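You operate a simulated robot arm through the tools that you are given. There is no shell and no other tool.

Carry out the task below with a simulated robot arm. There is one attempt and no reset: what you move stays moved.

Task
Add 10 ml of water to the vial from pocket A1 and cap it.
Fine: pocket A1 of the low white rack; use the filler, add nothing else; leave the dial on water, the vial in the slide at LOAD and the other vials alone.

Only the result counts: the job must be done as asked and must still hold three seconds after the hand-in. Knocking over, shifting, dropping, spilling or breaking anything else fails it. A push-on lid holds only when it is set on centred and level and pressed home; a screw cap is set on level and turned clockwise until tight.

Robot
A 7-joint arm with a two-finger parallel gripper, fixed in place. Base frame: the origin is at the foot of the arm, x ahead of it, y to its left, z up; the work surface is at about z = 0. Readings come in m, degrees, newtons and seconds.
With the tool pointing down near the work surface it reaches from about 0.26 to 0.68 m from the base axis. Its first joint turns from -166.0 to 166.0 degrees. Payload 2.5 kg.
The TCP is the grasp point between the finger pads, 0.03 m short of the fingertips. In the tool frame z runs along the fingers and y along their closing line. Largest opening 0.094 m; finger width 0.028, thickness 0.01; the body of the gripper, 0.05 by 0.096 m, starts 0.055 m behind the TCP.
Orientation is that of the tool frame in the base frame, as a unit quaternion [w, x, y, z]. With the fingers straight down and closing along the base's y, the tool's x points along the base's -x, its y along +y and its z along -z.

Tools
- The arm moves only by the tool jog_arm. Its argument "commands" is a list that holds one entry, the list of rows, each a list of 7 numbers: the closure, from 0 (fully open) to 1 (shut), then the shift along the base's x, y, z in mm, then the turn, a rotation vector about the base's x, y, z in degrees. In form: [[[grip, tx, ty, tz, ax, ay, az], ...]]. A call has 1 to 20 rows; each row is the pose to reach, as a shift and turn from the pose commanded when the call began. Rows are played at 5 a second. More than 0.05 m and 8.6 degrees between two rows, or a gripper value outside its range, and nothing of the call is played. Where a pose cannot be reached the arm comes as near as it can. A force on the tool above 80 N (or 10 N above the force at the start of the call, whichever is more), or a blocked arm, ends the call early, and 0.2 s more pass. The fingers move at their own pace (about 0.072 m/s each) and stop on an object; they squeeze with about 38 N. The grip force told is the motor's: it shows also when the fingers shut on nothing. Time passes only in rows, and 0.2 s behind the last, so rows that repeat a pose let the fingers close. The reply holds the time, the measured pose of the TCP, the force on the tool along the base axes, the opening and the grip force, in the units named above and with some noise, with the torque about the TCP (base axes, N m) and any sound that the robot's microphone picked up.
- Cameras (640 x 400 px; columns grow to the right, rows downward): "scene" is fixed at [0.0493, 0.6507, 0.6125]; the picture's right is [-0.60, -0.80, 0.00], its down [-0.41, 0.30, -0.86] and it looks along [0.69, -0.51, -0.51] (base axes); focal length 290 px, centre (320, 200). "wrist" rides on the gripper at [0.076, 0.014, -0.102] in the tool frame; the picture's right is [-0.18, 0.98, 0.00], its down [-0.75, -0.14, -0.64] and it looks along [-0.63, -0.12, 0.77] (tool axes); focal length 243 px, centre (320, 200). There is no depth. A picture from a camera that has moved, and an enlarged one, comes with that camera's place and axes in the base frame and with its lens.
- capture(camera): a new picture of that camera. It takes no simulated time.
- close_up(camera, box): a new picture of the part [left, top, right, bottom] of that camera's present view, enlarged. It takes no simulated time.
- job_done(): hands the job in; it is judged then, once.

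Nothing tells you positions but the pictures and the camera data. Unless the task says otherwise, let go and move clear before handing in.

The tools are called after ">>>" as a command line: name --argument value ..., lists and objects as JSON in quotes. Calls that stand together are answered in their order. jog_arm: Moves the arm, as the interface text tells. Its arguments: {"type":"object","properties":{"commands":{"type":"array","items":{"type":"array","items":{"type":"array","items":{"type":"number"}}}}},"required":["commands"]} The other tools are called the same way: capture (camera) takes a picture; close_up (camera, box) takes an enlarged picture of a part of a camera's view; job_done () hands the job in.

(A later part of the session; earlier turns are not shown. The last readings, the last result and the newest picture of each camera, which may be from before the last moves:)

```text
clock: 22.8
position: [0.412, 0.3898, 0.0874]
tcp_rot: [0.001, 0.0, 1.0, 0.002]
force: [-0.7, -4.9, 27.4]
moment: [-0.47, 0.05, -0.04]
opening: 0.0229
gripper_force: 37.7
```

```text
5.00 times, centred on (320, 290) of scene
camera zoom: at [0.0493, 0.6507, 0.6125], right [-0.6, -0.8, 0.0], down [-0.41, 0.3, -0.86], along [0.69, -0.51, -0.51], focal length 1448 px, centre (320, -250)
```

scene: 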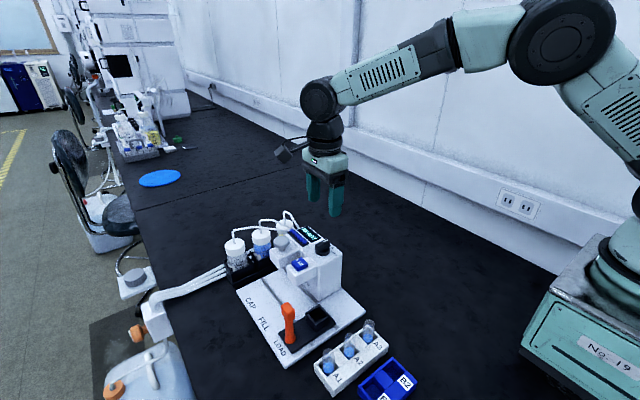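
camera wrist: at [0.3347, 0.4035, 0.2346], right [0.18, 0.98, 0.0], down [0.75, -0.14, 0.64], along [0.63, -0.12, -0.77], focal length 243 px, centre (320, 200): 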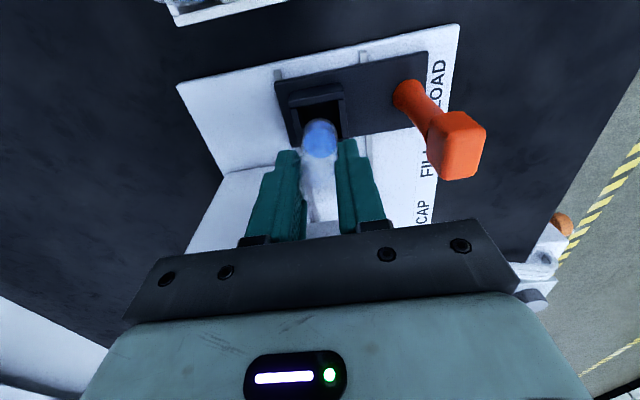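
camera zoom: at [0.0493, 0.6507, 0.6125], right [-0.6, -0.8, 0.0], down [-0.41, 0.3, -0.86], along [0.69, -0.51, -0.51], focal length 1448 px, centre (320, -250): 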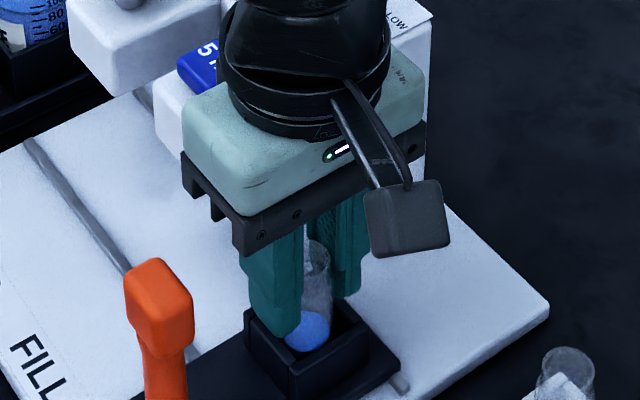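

The vial's bottom meets a firm stop at the height expected for the cup floor. I'll relieve the pressure and open the fingers.

>>> jog_arm --commands '[[[1, 0, 0, 3.5, 0, 0, 0], [0.8, 0, 0, 3.5, 0, 0, 0], [0.65, 0, 0, 3.5, 0, 0, 0], [0.55, 0, 0, 3.5, 0, 0, 0], [0.55, 0, 0, 3.5, 0, 0, 0]]]'

>>> close_up --camera "wrist" --box '[240, 80, 400, 220]'

>>> close_up --camera "scene" --box '[280, 250, 360, 330]'

```text
clock: 24.0
position: [0.4121, 0.3892, 0.088]
tcp_rot: [0.0, 0.0, 1.0, 0.0]
force: [1.0, -0.1, -0.1]
moment: [0.01, 0.01, 0.0]
opening: 0.0422
gripper_force: 0.0
```

```text
2.86 times, centred on (320, 150) of wrist
camera zoom: at [0.3362, 0.4025, 0.1906], right [0.18, 0.98, 0.0], down [0.75, -0.14, 0.64], along [0.63, -0.12, -0.77], focal length 693 px, centre (320, 343)
```

zoom: 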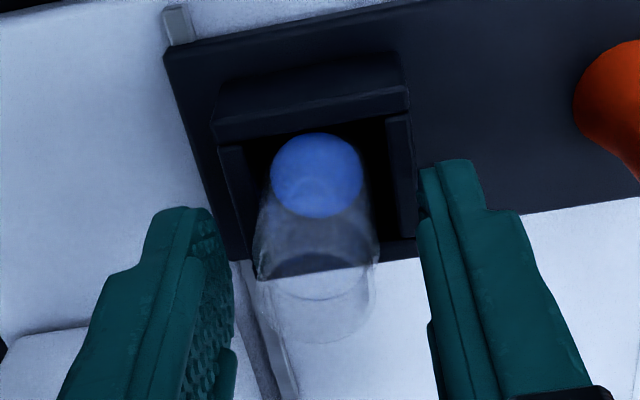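

```text
5.00 times, centred on (320, 290) of scene
camera zoom: at [0.0493, 0.6507, 0.6125], right [-0.6, -0.8, 0.0], down [-0.41, 0.3, -0.86], along [0.69, -0.51, -0.51], focal length 1448 px, centre (320, -250)
```

zoom: 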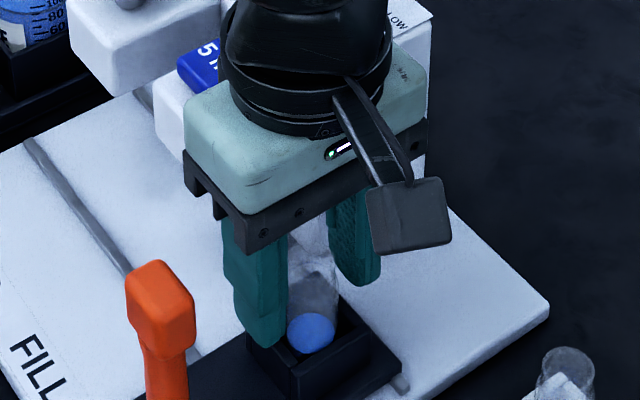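

>>> jog_arm --commands '[[[0.55, 0, 0, 15, 0, 0, 0], [0.55, 0, 0, 40, 0, 0, 0], [0.4, 0, 0, 80, 0, 0, 0], [0.4, 0, 0, 110, 0, 0, 0], [0.4, 0, 0, 110, 0, 0, 0]]]'

>>> capture --camera "wrist"

>>> close_up --camera "wrist" --box '[260, 20, 420, 140]'

>>> close_up --camera "scene" --box '[240, 210, 400, 350]'

```text
clock: 25.2
position: [0.4143, 0.3888, 0.1968]
tcp_rot: [0.0, 0.0, 1.0, 0.0]
force: [-0.4, 0.0, -0.4]
moment: [0.0, -0.01, 0.0]
opening: 0.0562
gripper_force: 0.0
```

```text
taken
camera wrist: at [0.3387, 0.4028, 0.2995], right [0.18, 0.98, 0.0], down [0.75, -0.14, 0.64], along [0.63, -0.12, -0.77], focal length 243 px, centre (320, 200)
```

wrist: 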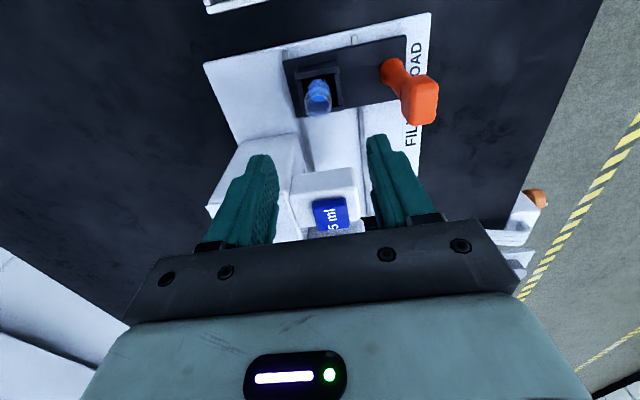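

```text
3.33 times, centred on (340, 80) of wrist
camera zoom: at [0.3387, 0.4028, 0.2995], right [0.18, 0.98, 0.0], down [0.75, -0.14, 0.64], along [0.63, -0.12, -0.77], focal length 809 px, centre (253, 600)
```

zoom: 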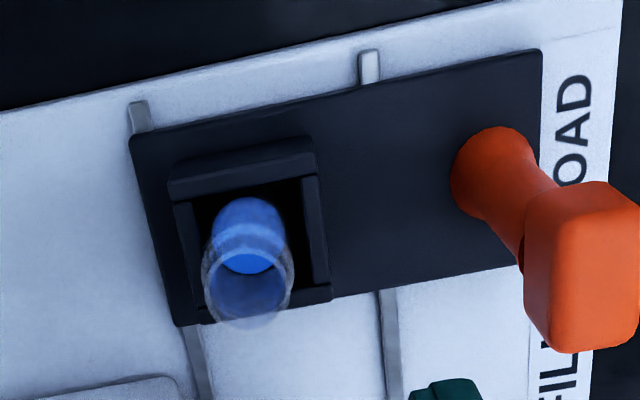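

```text
2.86 times, centred on (320, 280) of scene
camera zoom: at [0.0493, 0.6507, 0.6125], right [-0.6, -0.8, 0.0], down [-0.41, 0.3, -0.86], along [0.69, -0.51, -0.51], focal length 827 px, centre (320, -29)
```

zoom: 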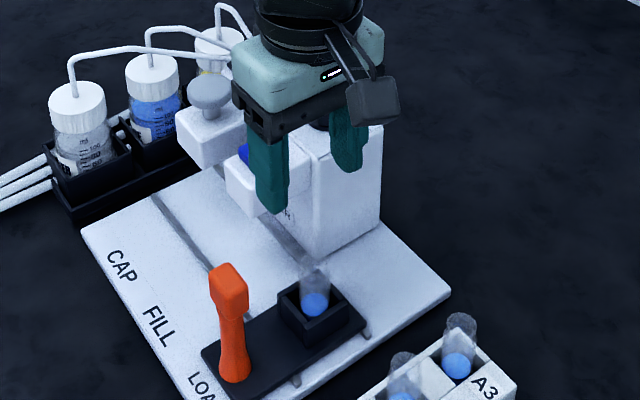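

The vial stands upright in the slide's cup. The orange handle block is near (0.41, 0.464) at about z 0.085–0.125. I'll tilt the tool outward (needed for reach at the far end) and approach the handle from above.

>>> jog_arm --commands '[[[0.4, -4, 20, 0, 0, 0, 0], [0.4, -8, 45, 0, 0, -7.5, 0], [0.4, -12, 75, 0, 0, -15, 0], [0.4, -16, 75, -10, 0, -22.5, 0], [0.4, -21.5, 75, -25, 0, -30, 0], [0.4, -21.5, 75, -25, 0, -30, 0]]]'

>>> capture --camera "wrist"

>>> close_up --camera "scene" --box '[240, 230, 400, 350]'

```text
clock: 26.6
position: [0.391, 0.4634, 0.1723]
tcp_rot: [0.259, 0.0, 0.966, -0.001]
force: [0.4, 0.2, -0.3]
moment: [0.02, 0.02, 0.0]
opening: 0.0567
gripper_force: 0.0
```

```text
taken
camera wrist: at [0.2747, 0.4777, 0.223], right [0.16, 0.98, 0.09], down [0.33, -0.14, 0.93], along [0.93, -0.12, -0.35], focal length 243 px, centre (320, 200)
```

wrist: 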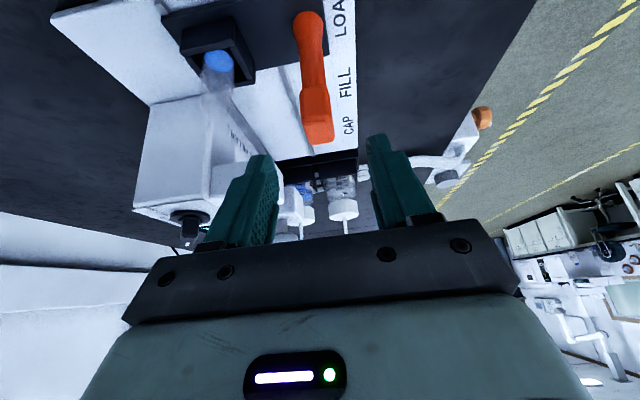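

```text
3.33 times, centred on (320, 290) of scene
camera zoom: at [0.0493, 0.6507, 0.6125], right [-0.6, -0.8, 0.0], down [-0.41, 0.3, -0.86], along [0.69, -0.51, -0.51], focal length 965 px, centre (320, -100)
```

zoom: 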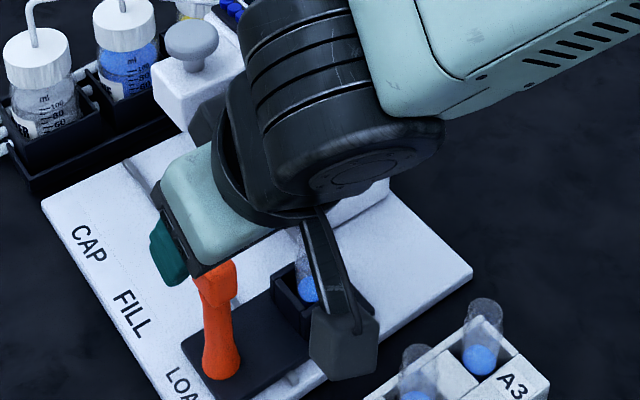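

>>> jog_arm --commands '[[[0.4, 4, -1, -20, 0, 0, 0], [0.4, 8, -1, -40, 0, 0, 0], [0.4, 10, -1, -52, 0, 0, 0], [0.4, 10, -1, -52, 0, 0, 0]]]'

>>> capture --camera "wrist"

>>> close_up --camera "scene" --box '[240, 230, 400, 350]'

```text
clock: 27.6
position: [0.3994, 0.4648, 0.1218]
tcp_rot: [0.259, 0.0, 0.966, 0.0]
force: [1.0, 0.1, 0.1]
moment: [-0.01, -0.02, 0.0]
opening: 0.0563
gripper_force: 0.1
```

```text
taken
camera wrist: at [0.2834, 0.4775, 0.1721], right [0.16, 0.98, 0.09], down [0.33, -0.14, 0.93], along [0.93, -0.12, -0.35], focal length 243 px, centre (320, 200)
```

wrist: 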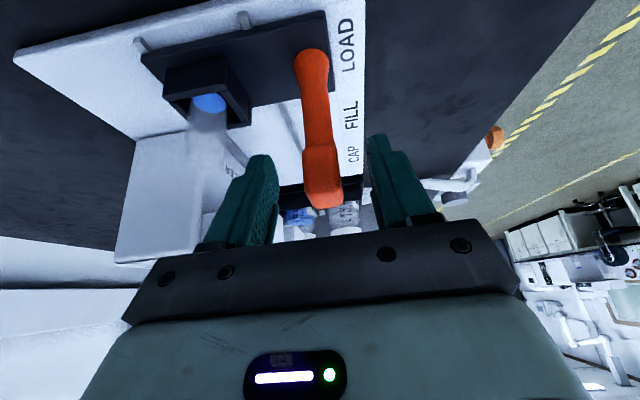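

```text
3.33 times, centred on (320, 290) of scene
camera zoom: at [0.0493, 0.6507, 0.6125], right [-0.6, -0.8, 0.0], down [-0.41, 0.3, -0.86], along [0.69, -0.51, -0.51], focal length 965 px, centre (320, -100)
```

zoom: 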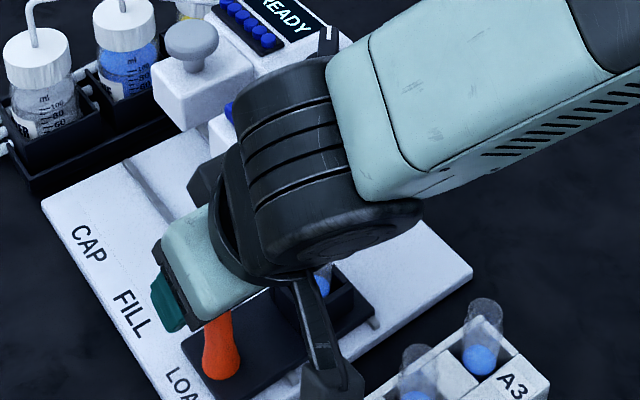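

>>> jog_arm --commands '[[[0.7, 0, 0, 0, 0, 0, 0], [1, 0, 0, 0, 0, 0, 0], [1, 0, 0, 0, 0, 0, 0], [1, 0, 0, 0, 0, 0, 0]]]'

```text
clock: 28.6
position: [0.3991, 0.465, 0.123]
tcp_rot: [0.258, 0.001, 0.966, 0.0]
force: [6.8, 14.9, -7.2]
moment: [-0.06, -0.04, 0.16]
opening: 0.0239
gripper_force: 45.1
```

The handle is gripped. I'll move the slide gently toward FILL.

>>> jog_arm --commands '[[[1, 1, 1.5, 0, 0, 0, 0], [1, 4, 1.5, 0, 0, 0, 0], [1, 10, 1.5, 0, 0, 0, 0], [1, 17, 1.5, 0, 0, 0, 0], [1, 24, 1.5, 0, 0, 0, 0], [1, 31, 1.5, 0, 0, 0, 0], [1, 38, 1.5, 0, 0, 0, 0], [1, 45, 1.5, 0, 0, 0, 0], [1, 52, 1.5, 0, 0, 0, 0], [1, 59, 1.5, 0, 0, 0, 0], [1, 65, 1.5, 0, 0, 0, 0], [1, 69, 1.5, 0, 0, 0, 0], [1, 72, 1.5, 0, 0, 0, 0], [1, 74, 1.5, 0, 0, 0, 0], [1, 74, 1.5, 0, 0, 0, 0]]]'

>>> capture --camera "wrist"

>>> close_up --camera "scene" --box '[230, 210, 390, 350]'

```text
clock: 31.8
position: [0.4734, 0.4653, 0.1224]
tcp_rot: [0.259, 0.0, 0.966, 0.001]
force: [0.2, 9.6, 10.7]
moment: [-0.06, -0.1, 0.14]
opening: 0.024
gripper_force: 44.8
```

```text
taken
camera wrist: at [0.3574, 0.4787, 0.1725], right [0.16, 0.98, 0.09], down [0.33, -0.14, 0.93], along [0.93, -0.12, -0.35], focal length 243 px, centre (320, 200)
```

wrist: 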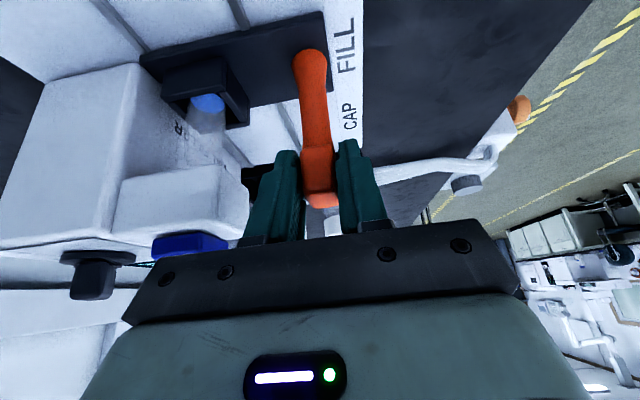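

```text
2.86 times, centred on (310, 280) of scene
camera zoom: at [0.0493, 0.6507, 0.6125], right [-0.6, -0.8, 0.0], down [-0.41, 0.3, -0.86], along [0.69, -0.51, -0.51], focal length 827 px, centre (349, -29)
```

zoom: 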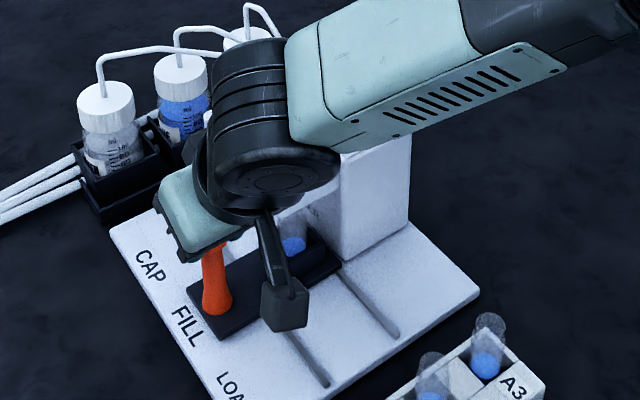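

The slide is now at FILL, with the label in the same place relative to it as LOAD was before. I'll release the handle and back away.

>>> jog_arm --commands '[[[0.7, 0, 0, 0, 0, 0, 0], [0.4, 0, 0, 0, 0, 0, 0], [0.4, 0, 0, 0, 0, 0, 0], [0.4, -10, 0, 20, 0, 0, 0], [0.4, -25, 0, 50, 0, 0, 0], [0.4, -40, 0, 90, 0, 0, 0], [0.4, -50, 0, 130, 0, 7.5, 0], [0.4, -60, 0, 150, 0, 15, 0], [0.4, -60, 0, 160, 0, 22.5, 0], [0.4, -60, 0, 160, 0, 30, 0], [0.4, -60, 0, 160, 0, 30, 0]]]'

>>> capture --camera "wrist"

>>> close_up --camera "scene" --box '[230, 210, 390, 350]'

>>> close_up --camera "scene" --box '[270, 210, 350, 270]'

```text
clock: 34.2
position: [0.4138, 0.4662, 0.2805]
tcp_rot: [-0.001, 0.0, 1.0, 0.0]
force: [-0.7, 0.6, 0.3]
moment: [-0.03, 0.0, -0.01]
opening: 0.0563
gripper_force: 0.1
```

```text
taken
camera wrist: at [0.3391, 0.4789, 0.3836], right [0.18, 0.98, 0.0], down [0.75, -0.14, 0.64], along [0.63, -0.12, -0.77], focal length 243 px, centre (320, 200)
```

wrist: 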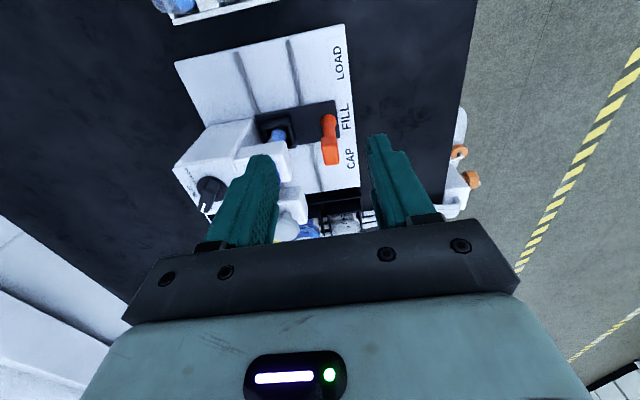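

```text
2.86 times, centred on (310, 280) of scene
camera zoom: at [0.0493, 0.6507, 0.6125], right [-0.6, -0.8, 0.0], down [-0.41, 0.3, -0.86], along [0.69, -0.51, -0.51], focal length 827 px, centre (349, -29)
```

zoom: 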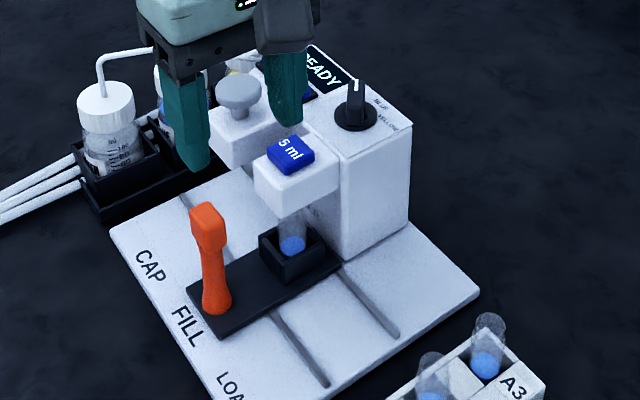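

```text
6.67 times, centred on (310, 240) of scene
camera zoom: at [0.0493, 0.6507, 0.6125], right [-0.6, -0.8, 0.0], down [-0.41, 0.3, -0.86], along [0.69, -0.51, -0.51], focal length 1930 px, centre (387, -67)
```

zoom: 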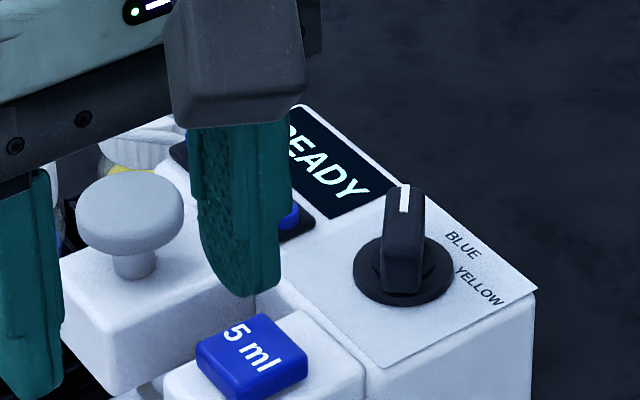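

The vial is under the FILL nozzle and the display still reads READY. I'll close the fingers and hover over the 5 ml button.

>>> jog_arm --commands '[[[0.7, 30, -32, 0, 0, 0, 0], [1, 60, -64, 0, 0, 0, 0], [1, 74, -80, -20, 0, 0, 0], [1, 74, -80, -50, 0, 0, 0], [1, 74, -80, -80, 0, 0, 0], [1, 74, -80, -85, 0, 0, 0], [1, 74, -80, -85, 0, 0, 0]]]'

>>> capture --camera "wrist"

>>> close_up --camera "wrist" --box '[240, 60, 400, 180]'

>>> close_up --camera "scene" --box '[260, 210, 360, 290]'

```text
clock: 35.8
position: [0.488, 0.3846, 0.1959]
tcp_rot: [0.0, 0.0, 1.0, 0.0]
force: [-0.3, -0.2, 0.8]
moment: [0.02, -0.02, -0.01]
opening: 0.0002
gripper_force: 33.2
```

```text
taken
camera wrist: at [0.4126, 0.3976, 0.2984], right [0.18, 0.98, 0.0], down [0.75, -0.14, 0.64], along [0.63, -0.12, -0.77], focal length 243 px, centre (320, 200)
```

wrist: 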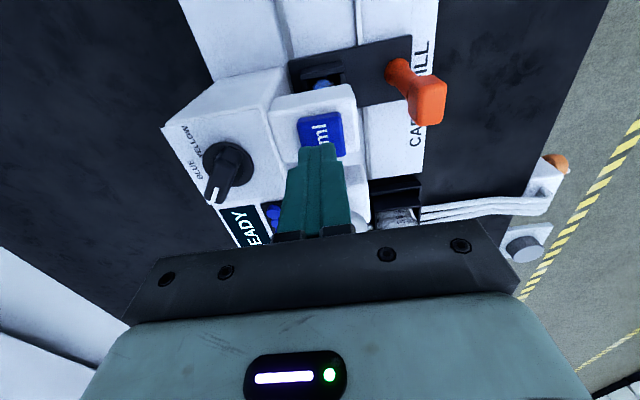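

```text
3.33 times, centred on (320, 120) of wrist
camera zoom: at [0.4126, 0.3976, 0.2984], right [0.18, 0.98, 0.0], down [0.75, -0.14, 0.64], along [0.63, -0.12, -0.77], focal length 809 px, centre (320, 467)
```

zoom: 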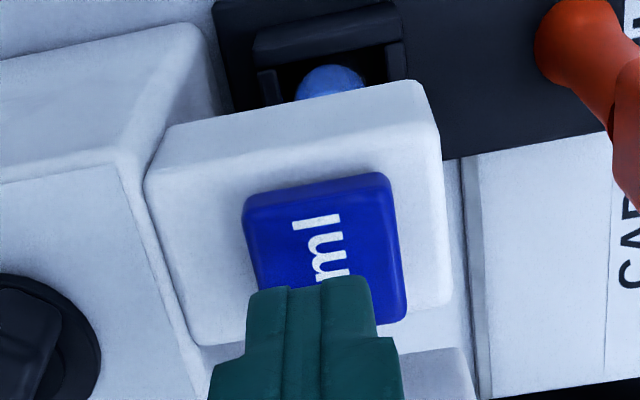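

```text
5.00 times, centred on (310, 250) of scene
camera zoom: at [0.0493, 0.6507, 0.6125], right [-0.6, -0.8, 0.0], down [-0.41, 0.3, -0.86], along [0.69, -0.51, -0.51], focal length 1448 px, centre (370, -50)
```

zoom: 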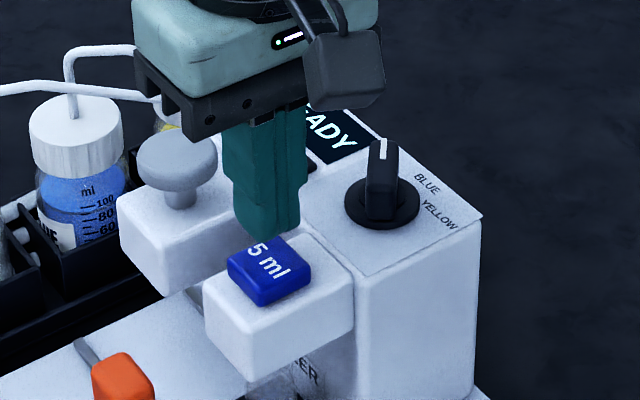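

>>> jog_arm --commands '[[[1, -1, 0.5, -12, 0, 0, 0], [1, -1, 0.5, -20, 0, 0, 0], [1, -1, 0.5, -24, 0, 0, 0], [1, -1, 0.5, -24, 0, 0, 0]]]'

>>> close_up --camera "scene" --box '[260, 210, 360, 290]'

```text
clock: 36.8
position: [0.4877, 0.3858, 0.173]
tcp_rot: [0.0, 0.0, 1.0, 0.0]
force: [-4.2, -2.6, 8.5]
moment: [-0.08, 0.09, 0.02]
opening: 0.0
gripper_force: 32.7
heard: click
```

```text
5.00 times, centred on (310, 250) of scene
camera zoom: at [0.0493, 0.6507, 0.6125], right [-0.6, -0.8, 0.0], down [-0.41, 0.3, -0.86], along [0.69, -0.51, -0.51], focal length 1448 px, centre (370, -50)
```

zoom: 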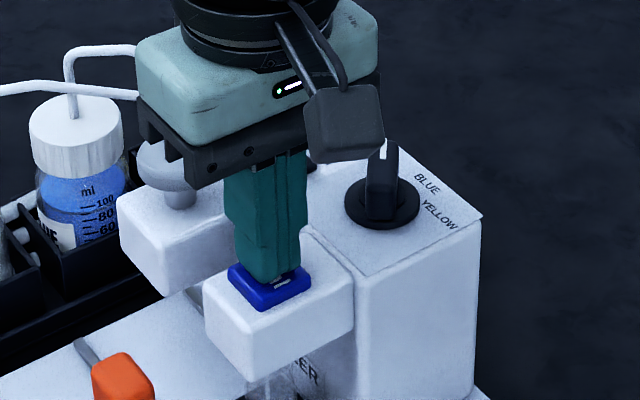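

The button clicked. I'll lift off and read the display.

>>> jog_arm --commands '[[[1, 0, 0, 10, 0, 0, 0], [1, 0, 0, 24, 0, 0, 0], [1, 0, 0, 24, 0, 0, 0]]]'

>>> close_up --camera "scene" --box '[260, 210, 360, 290]'

>>> close_up --camera "wrist" --box '[200, 120, 360, 240]'

>>> close_up --camera "scene" --box '[240, 240, 340, 340]'

```text
clock: 37.6
position: [0.4865, 0.3847, 0.1958]
tcp_rot: [0.0, 0.0, 1.0, 0.0]
force: [0.2, -0.3, 0.0]
moment: [-0.04, -0.02, 0.01]
opening: 0.0001
gripper_force: 33.3
```

```text
5.00 times, centred on (310, 250) of scene
camera zoom: at [0.0493, 0.6507, 0.6125], right [-0.6, -0.8, 0.0], down [-0.41, 0.3, -0.86], along [0.69, -0.51, -0.51], focal length 1448 px, centre (370, -50)
```

zoom: 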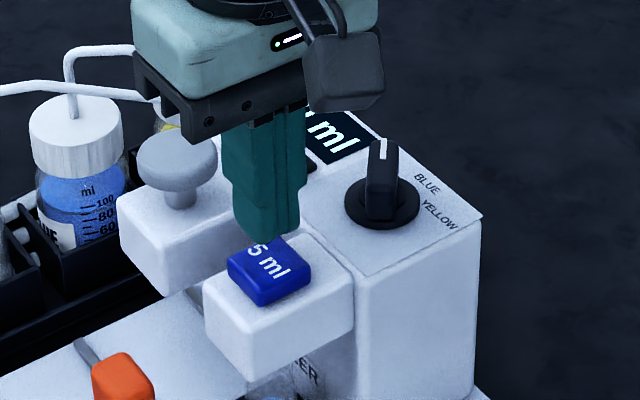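

```text
3.33 times, centred on (280, 180) of wrist
camera zoom: at [0.4117, 0.3985, 0.2985], right [0.18, 0.98, 0.0], down [0.75, -0.14, 0.64], along [0.63, -0.12, -0.77], focal length 809 px, centre (453, 267)
```

zoom: 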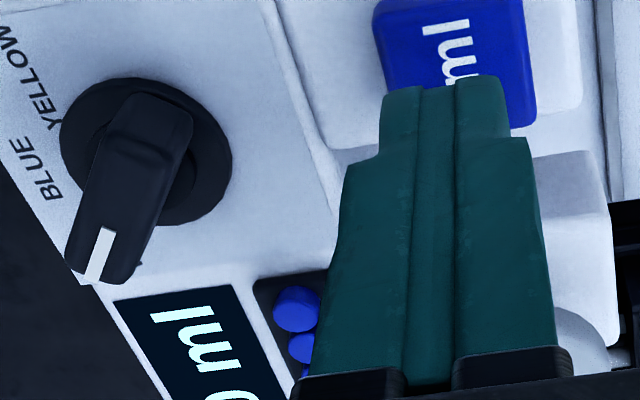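

```text
4.00 times, centred on (290, 290) of scene
camera zoom: at [0.0493, 0.6507, 0.6125], right [-0.6, -0.8, 0.0], down [-0.41, 0.3, -0.86], along [0.69, -0.51, -0.51], focal length 1158 px, centre (440, -160)
```

zoom: 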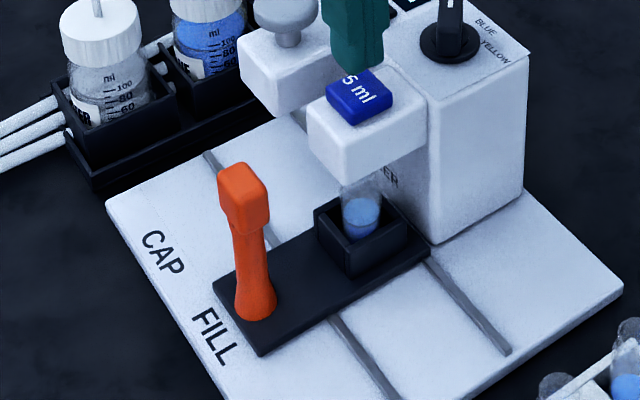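

The display now shows a volume in ml. I'll rise a little and wait for the dose to finish.

>>> jog_arm --commands '[[[1, -20, 10, 30, 0, 0, 0], [1, -30, 40, 60, 0, 0, 0], [1, -30, 60, 60, 0, 0, 0], [1, -30, 60, 60, 0, 0, 0], [1, -30, 60, 60, 0, 0, 0], [1, -30, 60, 60, 0, 0, 0], [1, -30, 60, 60, 0, 0, 0], [1, -30, 60, 60, 0, 0, 0]]]'

>>> close_up --camera "scene" --box '[260, 210, 360, 290]'

>>> close_up --camera "wrist" --box '[180, 60, 360, 240]'

>>> close_up --camera "scene" --box '[300, 270, 360, 320]'

```text
clock: 39.4
position: [0.4577, 0.445, 0.258]
tcp_rot: [0.001, 0.0, 1.0, 0.0]
force: [0.0, -0.3, 0.9]
moment: [-0.04, 0.0, 0.03]
opening: 0.0
gripper_force: 32.5
```

```text
5.00 times, centred on (310, 250) of scene
camera zoom: at [0.0493, 0.6507, 0.6125], right [-0.6, -0.8, 0.0], down [-0.41, 0.3, -0.86], along [0.69, -0.51, -0.51], focal length 1448 px, centre (370, -50)
```

zoom: 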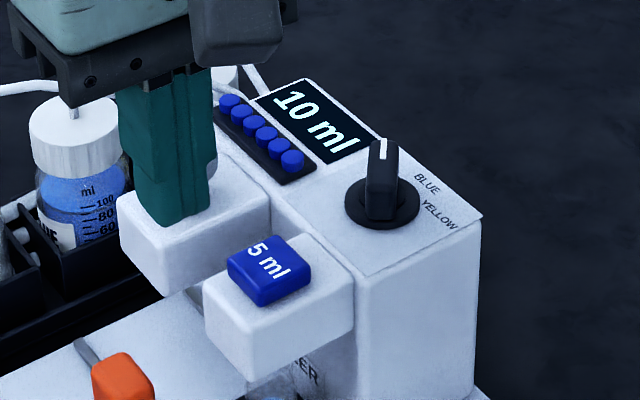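

```text
2.22 times, centred on (270, 150) of wrist
camera zoom: at [0.3834, 0.4591, 0.3601], right [0.18, 0.98, 0.0], down [0.75, -0.14, 0.64], along [0.63, -0.12, -0.77], focal length 539 px, centre (431, 311)
```

zoom: 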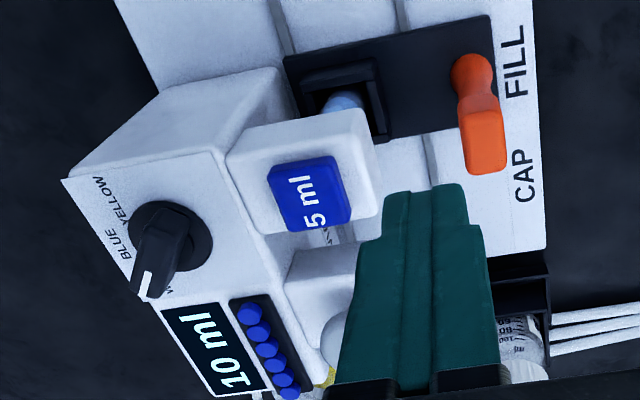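

```text
8.00 times, centred on (330, 295) of scene
camera zoom: at [0.0493, 0.6507, 0.6125], right [-0.6, -0.8, 0.0], down [-0.41, 0.3, -0.86], along [0.69, -0.51, -0.51], focal length 2316 px, centre (240, -560)
```

zoom: 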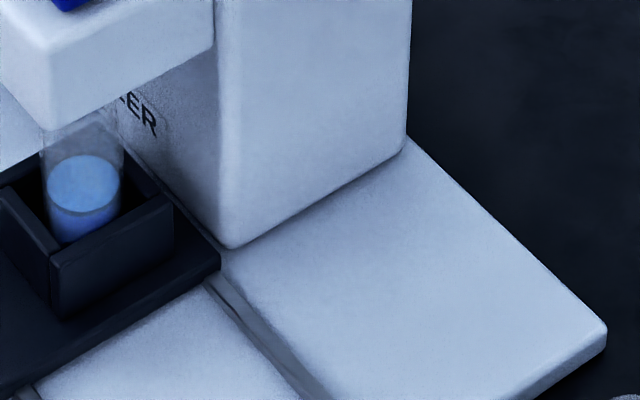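

The display reads "10 ml" after one click, and it isn't clear whether that is the dose or the vial's total. Before pressing again I'll measure the liquid level.

>>> close_up --camera "scene" --box '[295, 280, 325, 305]'

>>> close_up --camera "scene" --box '[335, 315, 385, 350]'

>>> close_up --camera "scene" --box '[220, 220, 290, 280]'

```text
16.00 times, centred on (310, 292) of scene
camera zoom: at [0.0493, 0.6507, 0.6125], right [-0.6, -0.8, 0.0], down [-0.41, 0.3, -0.86], along [0.69, -0.51, -0.51], focal length 4633 px, centre (480, -1280)
```

zoom: 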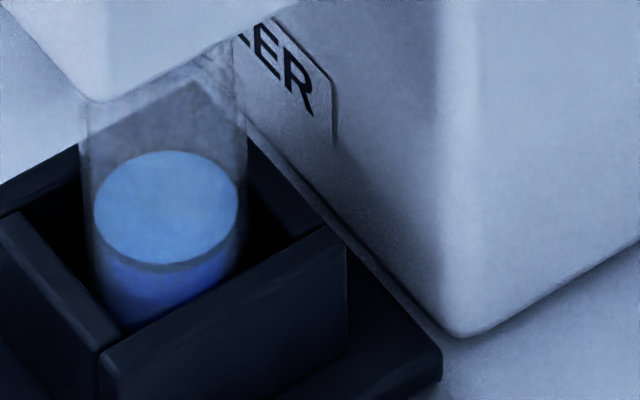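

```text
11.43 times, centred on (360, 332) of scene
camera zoom: at [0.0493, 0.6507, 0.6125], right [-0.6, -0.8, 0.0], down [-0.41, 0.3, -0.86], along [0.69, -0.51, -0.51], focal length 3309 px, centre (-137, -1314)
```

zoom: 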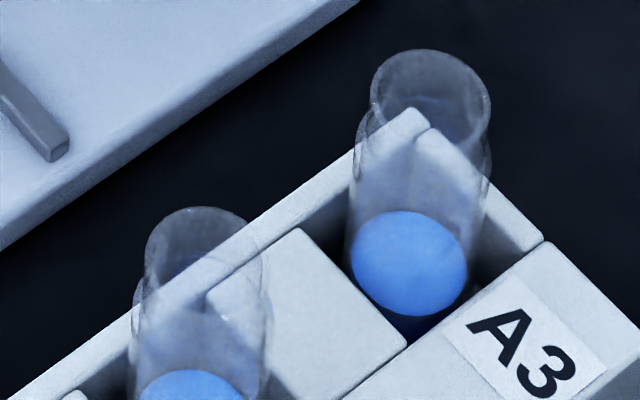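

```text
6.67 times, centred on (255, 250) of scene
camera zoom: at [0.0493, 0.6507, 0.6125], right [-0.6, -0.8, 0.0], down [-0.41, 0.3, -0.86], along [0.69, -0.51, -0.51], focal length 1930 px, centre (753, -133)
```

zoom: 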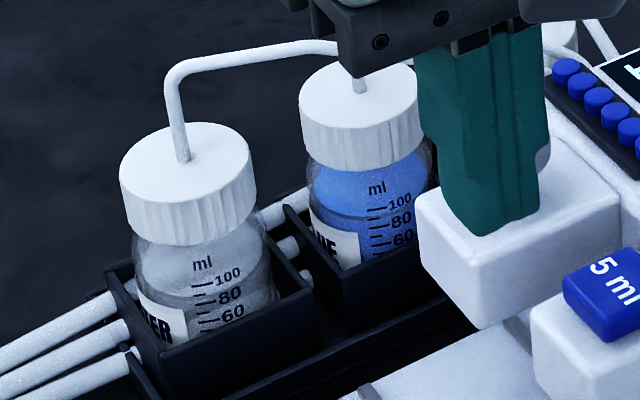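

>>> jog_arm --commands '[[[0.6, -40, -13, 0, 0, -7.5, 0], [0.3, -80, -26, -10, 0, -15, 0], [0, -100, -39, -50, 0, -22.5, 0], [0, -100, -39, -95, 0, -30, 0], [0, -100, -39, -140, 0, -30, 0], [0, -100, -39, -155, 0, -30, 0], [0, -100, -39, -155, 0, -30, 0]]]'

>>> capture --camera "wrist"

>>> close_up --camera "wrist" --box '[290, 160, 370, 220]'

>>> close_up --camera "scene" --box '[260, 210, 360, 290]'

```text
clock: 41.0
position: [0.3587, 0.405, 0.1015]
tcp_rot: [0.259, 0.001, 0.966, 0.0]
force: [0.1, -0.4, 0.8]
moment: [-0.02, -0.01, -0.04]
opening: 0.0942
gripper_force: 0.1
```

```text
taken
camera wrist: at [0.2416, 0.4196, 0.1533], right [0.16, 0.98, 0.09], down [0.33, -0.14, 0.93], along [0.93, -0.12, -0.35], focal length 243 px, centre (320, 200)
```

wrist: 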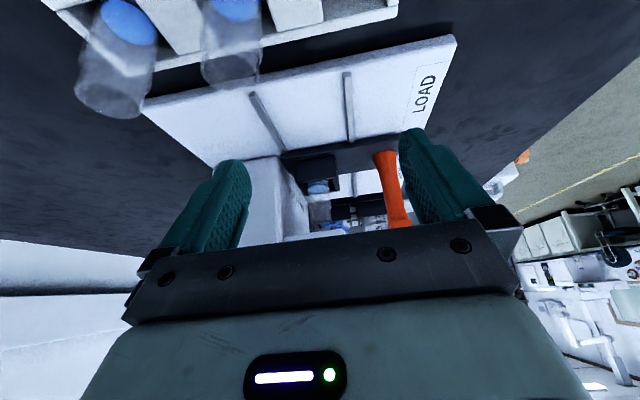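

```text
6.67 times, centred on (330, 190) of wrist
camera zoom: at [0.2416, 0.4196, 0.1533], right [0.16, 0.98, 0.09], down [0.33, -0.14, 0.93], along [0.93, -0.12, -0.35], focal length 1618 px, centre (253, 267)
```

zoom: 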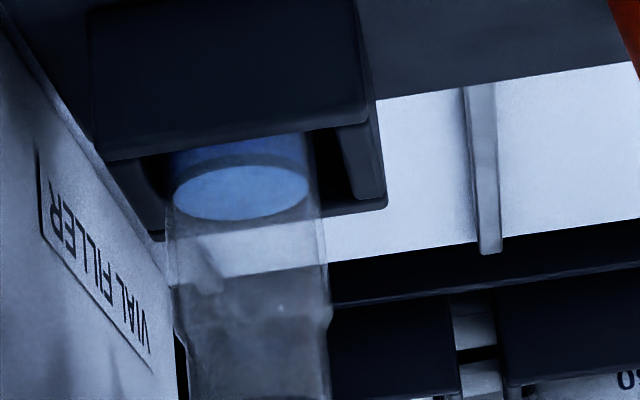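

```text
5.00 times, centred on (310, 250) of scene
camera zoom: at [0.0493, 0.6507, 0.6125], right [-0.6, -0.8, 0.0], down [-0.41, 0.3, -0.86], along [0.69, -0.51, -0.51], focal length 1448 px, centre (370, -50)
```

zoom: 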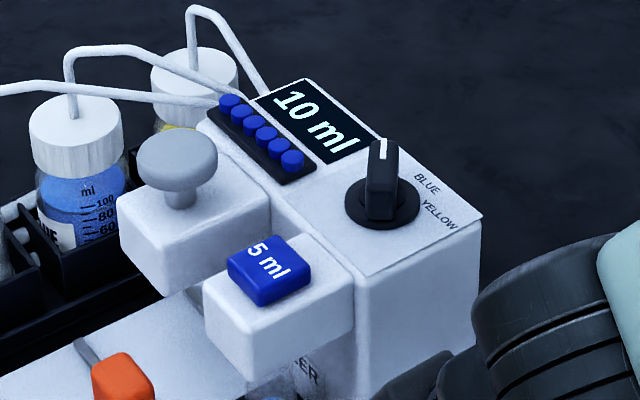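

The liquid surface rose from about z 0.034 to 0.048. For a 22 mm bore that is about 5 ml, so one press gave 5 ml and the "10 ml" is the vial's total, including what was in it already. One more press is needed, so I'll return above the button.

>>> jog_arm --commands '[[[0, 0, 0, 45, 0, 0, 0], [0.3, 0, 0, 90, 0, 7.5, 0], [0.6, 20, 13, 130, 0, 15, 0], [1, 60, 26, 155, 0, 22.5, 0], [1, 100, 20, 155, 0, 30, 0], [1, 130, -21, 145, 0, 30, 0], [1, 130, -21, 110, 0, 30, 0], [1, 130, -21, 95, 0, 30, 0], [1, 130, -21, 95, 0, 30, 0]]]'

>>> close_up --camera "wrist" --box '[240, 60, 400, 180]'

>>> close_up --camera "scene" --box '[260, 210, 360, 290]'

```text
refused: row 6 steps farther than a row can; nothing moved
```

```text
3.33 times, centred on (320, 120) of wrist
camera zoom: at [0.2416, 0.4196, 0.1533], right [0.16, 0.98, 0.09], down [0.33, -0.14, 0.93], along [0.93, -0.12, -0.35], focal length 809 px, centre (320, 467)
```

zoom: 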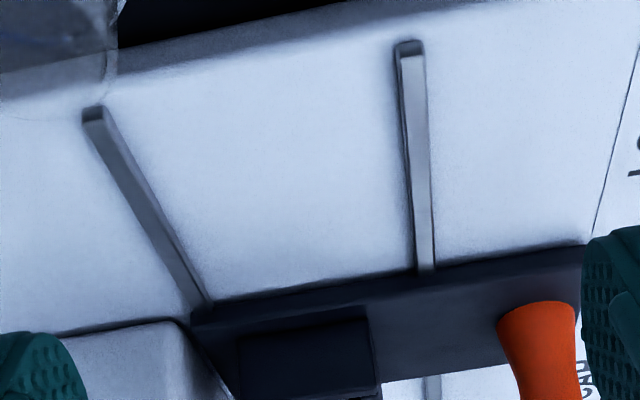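

```text
5.00 times, centred on (310, 250) of scene
camera zoom: at [0.0493, 0.6507, 0.6125], right [-0.6, -0.8, 0.0], down [-0.41, 0.3, -0.86], along [0.69, -0.51, -0.51], focal length 1448 px, centre (370, -50)
```

zoom: 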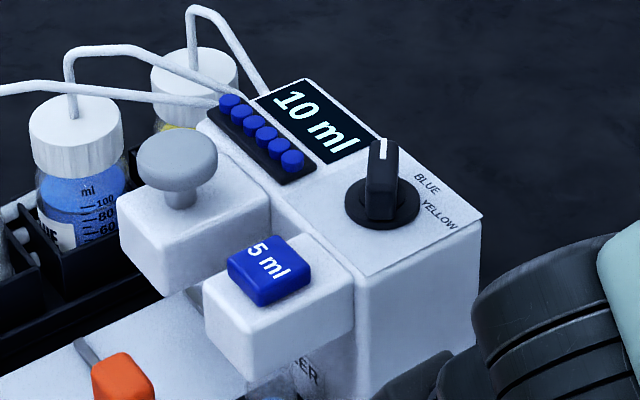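

One row stepped too far, so nothing moved. I'll resend the move with smaller steps.

>>> jog_arm --commands '[[[0, 0, 0, 45, 0, 0, 0], [0.3, 0, 0, 90, 0, 7.5, 0], [0.6, 20, 10, 130, 0, 15, 0], [1, 55, 20, 155, 0, 22.5, 0], [1, 90, 15, 155, 0, 30, 0], [1, 115, -5, 155, 0, 30, 0], [1, 130, -21, 145, 0, 30, 0], [1, 130, -21, 110, 0, 30, 0], [1, 130, -21, 95, 0, 30, 0], [1, 130, -21, 95, 0, 30, 0]]]'

>>> close_up --camera "wrist" --box '[240, 60, 400, 180]'

>>> close_up --camera "scene" --box '[260, 210, 360, 290]'

```text
clock: 43.2
position: [0.4859, 0.384, 0.1972]
tcp_rot: [0.0, 0.0, 1.0, 0.0]
force: [0.5, -0.7, -0.1]
moment: [0.02, -0.02, 0.01]
opening: 0.0002
gripper_force: 33.2
```

```text
3.33 times, centred on (320, 120) of wrist
camera zoom: at [0.4114, 0.3993, 0.2998], right [0.18, 0.98, 0.0], down [0.75, -0.14, 0.64], along [0.63, -0.12, -0.77], focal length 809 px, centre (320, 467)
```

zoom: 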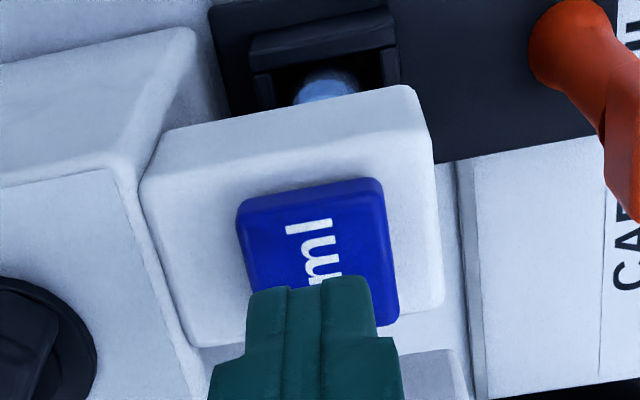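

```text
5.00 times, centred on (310, 250) of scene
camera zoom: at [0.0493, 0.6507, 0.6125], right [-0.6, -0.8, 0.0], down [-0.41, 0.3, -0.86], along [0.69, -0.51, -0.51], focal length 1448 px, centre (370, -50)
```

zoom: 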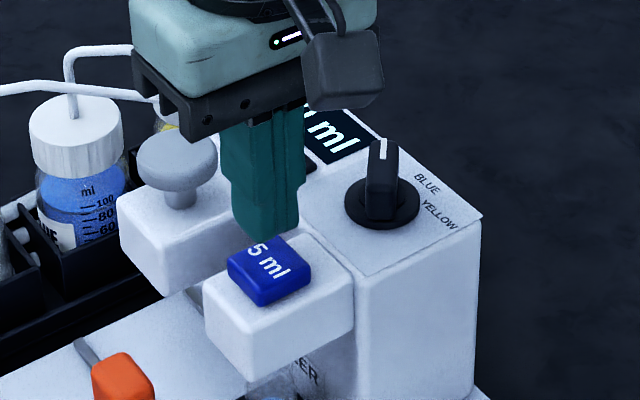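

>>> jog_arm --commands '[[[1, 0, 0, -12, 0, 0, 0], [1, 0, 0, -20, 0, 0, 0], [1, 0, 0, -24, 0, 0, 0], [1, 0, 0, -24, 0, 0, 0]]]'

```text
clock: 44.2
position: [0.4872, 0.3848, 0.1726]
tcp_rot: [0.0, 0.0, 1.0, 0.0]
force: [-3.5, -1.4, 6.6]
moment: [-0.04, 0.11, 0.03]
opening: 0.0001
gripper_force: 33.0
heard: click
```

The second click was heard. I'll lift off, wait and check both the display and the level.

>>> jog_arm --commands '[[[1, 0, 0, 12, 0, 0, 0], [1, 0, 0, 40, 0, 0, 0], [1, -10, 20, 75, 0, 0, 0], [1, -30, 50, 84, 0, 0, 0], [1, -30, 60, 84, 0, 0, 0], [1, -30, 60, 84, 0, 0, 0], [1, -30, 60, 84, 0, 0, 0], [1, -30, 60, 84, 0, 0, 0], [1, -30, 60, 84, 0, 0, 0]]]'

>>> close_up --camera "scene" --box '[260, 210, 360, 290]'

>>> close_up --camera "scene" --box '[295, 280, 325, 305]'

```text
clock: 46.2
position: [0.4559, 0.4471, 0.256]
tcp_rot: [0.0, 0.0, 1.0, 0.0]
force: [-0.2, 0.1, -0.9]
moment: [-0.04, -0.03, 0.04]
opening: 0.0003
gripper_force: 33.3
```

```text
5.00 times, centred on (310, 250) of scene
camera zoom: at [0.0493, 0.6507, 0.6125], right [-0.6, -0.8, 0.0], down [-0.41, 0.3, -0.86], along [0.69, -0.51, -0.51], focal length 1448 px, centre (370, -50)
```

zoom: 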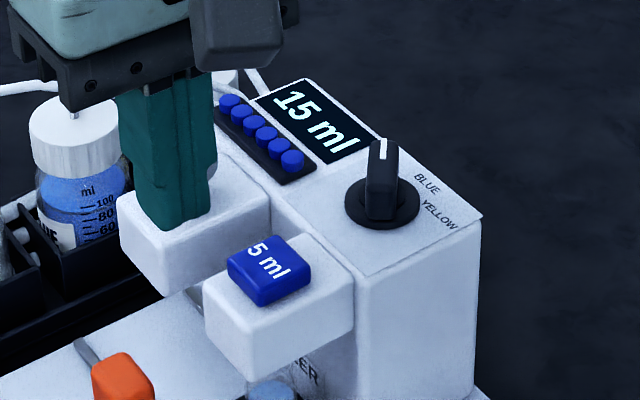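

```text
16.00 times, centred on (310, 292) of scene
camera zoom: at [0.0493, 0.6507, 0.6125], right [-0.6, -0.8, 0.0], down [-0.41, 0.3, -0.86], along [0.69, -0.51, -0.51], focal length 4633 px, centre (480, -1280)
```

zoom: 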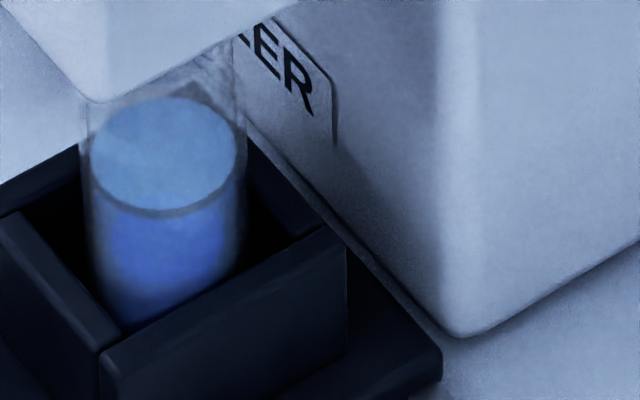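

The display reads 15 ml and the level rose another ~13 mm, so 10 ml of water has been added in all. Next I'll grip the handle again and take the slide to CAP.

>>> jog_arm --commands '[[[0.6, -20, 10, 0, 0, -7.5, 0], [0.4, -20, 19.5, 0, 0, -15, 0], [0.4, -20, 19.5, -20, 0, -22.5, 0], [0.4, -14, 19.5, -55, 0, -30, 0], [0.4, -8, 19.5, -85, 0, -30, 0], [0.4, 4, 19.5, -110, 0, -30, 0], [0.4, 17, 19.5, -135, 0, -30, 0], [0.4, 17, 19.5, -135, 0, -30, 0]]]'

>>> capture --camera "wrist"

```text
clock: 48.0
position: [0.4733, 0.4657, 0.1202]
tcp_rot: [0.259, 0.0, 0.966, 0.0]
force: [0.2, -0.4, 0.0]
moment: [-0.01, 0.01, 0.01]
opening: 0.0561
gripper_force: 0.1
```

```text
taken
camera wrist: at [0.3566, 0.4804, 0.171], right [0.16, 0.98, 0.09], down [0.33, -0.14, 0.93], along [0.93, -0.12, -0.35], focal length 243 px, centre (320, 200)
```

wrist: 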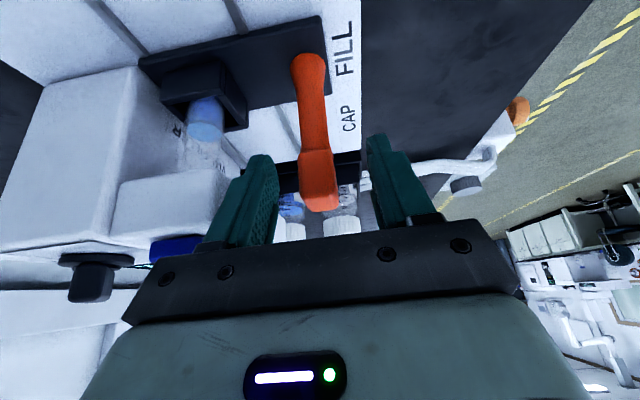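

>>> jog_arm --commands '[[[0.7, 0, 1, 0, 0, 0, 0], [1, 0, 1, 0, 0, 0, 0], [1, 0, 1, 0, 0, 0, 0], [1, 0, 1, 0, 0, 0, 0]]]'

>>> jog_arm --commands '[[[1, 1, 0, 0, 0, 0, 0], [1, 4, 0, 0, 0, 0, 0], [1, 10, 0, 0, 0, 0, 0], [1, 17, 0, 0, 0, 0, 0], [1, 24, 0, 0, 0, 0, 0], [1, 31, 0, 0, 0, 0, 0], [1, 38, 0, 0, 0, 0, 0], [1, 45, 0, 0, 0, 0, 0], [1, 52, 0, 0, 0, 0, 0], [1, 59, 0, 0, 0, 0, 0], [1, 65, 0, 0, 0, 0, 0], [1, 69, 0, 0, 0, 0, 0], [1, 72, 0, 0, 0, 0, 0], [1, 74, 0, 0, 0, 0, 0], [1, 74, 0, 0, 0, 0, 0]]]'

>>> capture --camera "wrist"

>>> capture --camera "scene"

```text
clock: 49.0
position: [0.4737, 0.4646, 0.1199]
tcp_rot: [0.259, 0.001, 0.966, -0.002]
force: [-0.3, -20.3, 8.3]
moment: [0.11, -0.16, -0.19]
opening: 0.0238
gripper_force: 45.1
```

```text
clock: 52.2
position: [0.5493, 0.4645, 0.1203]
tcp_rot: [0.259, 0.0, 0.966, 0.0]
force: [1.3, -14.9, -13.1]
moment: [0.09, -0.12, -0.1]
opening: 0.0239
gripper_force: 45.1
```

```text
taken
camera wrist: at [0.4316, 0.4788, 0.1713], right [0.16, 0.98, 0.09], down [0.33, -0.14, 0.93], along [0.93, -0.12, -0.35], focal length 243 px, centre (320, 200)
```

wrist: 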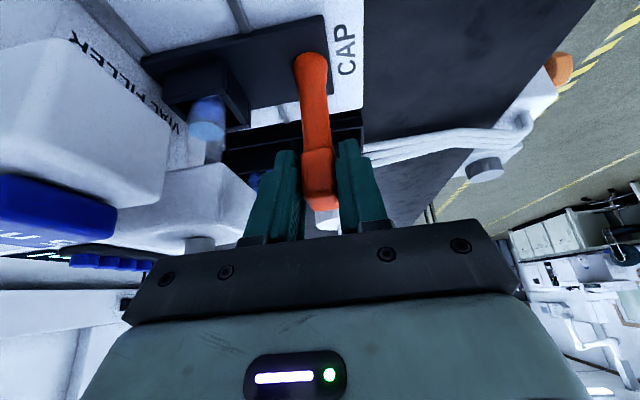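

```text
taken
```

scene: 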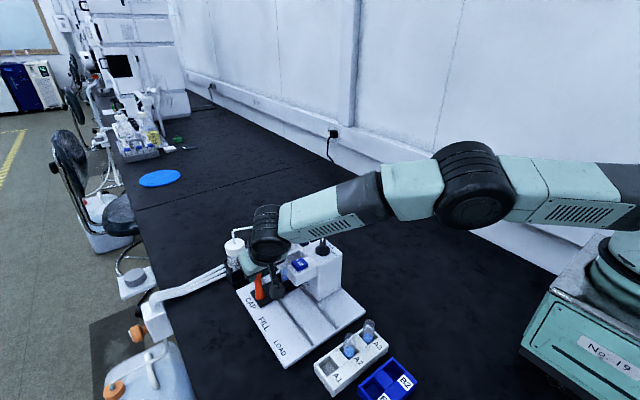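

>>> close_up --camera "wrist" --box '[260, 0, 400, 110]'

>>> close_up --camera "scene" --box '[230, 220, 350, 320]'

>>> close_up --camera "wrist" --box '[120, 60, 260, 260]'

```text
3.64 times, centred on (330, 55) of wrist
camera zoom: at [0.4316, 0.4788, 0.1713], right [0.16, 0.98, 0.09], down [0.33, -0.14, 0.93], along [0.93, -0.12, -0.35], focal length 882 px, centre (284, 727)
```

zoom: 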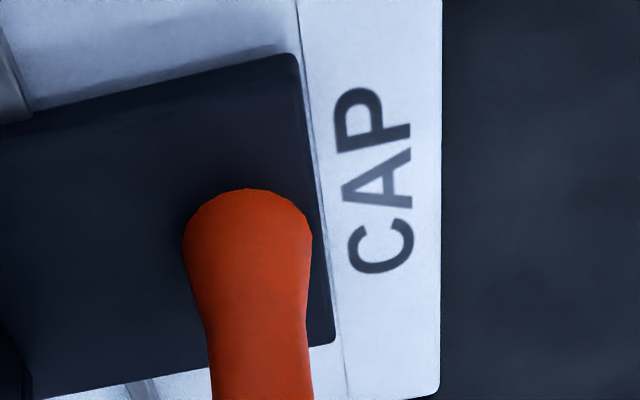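

```text
4.00 times, centred on (290, 270) of scene
camera zoom: at [0.0493, 0.6507, 0.6125], right [-0.6, -0.8, 0.0], down [-0.41, 0.3, -0.86], along [0.69, -0.51, -0.51], focal length 1158 px, centre (440, -80)
```

zoom: 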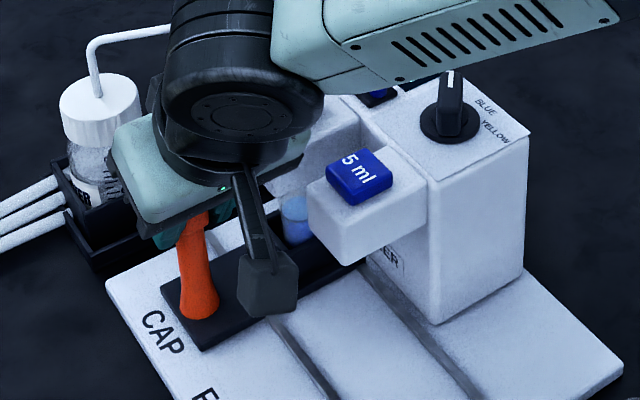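

```text
2.00 times, centred on (190, 160) of wrist
camera zoom: at [0.4316, 0.4788, 0.1713], right [0.16, 0.98, 0.09], down [0.33, -0.14, 0.93], along [0.93, -0.12, -0.35], focal length 485 px, centre (580, 280)
```

zoom: 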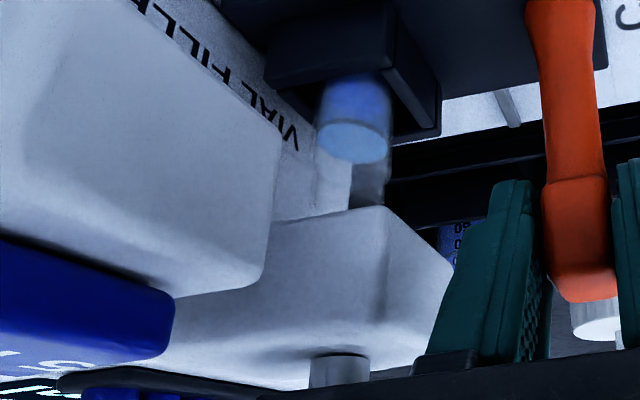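

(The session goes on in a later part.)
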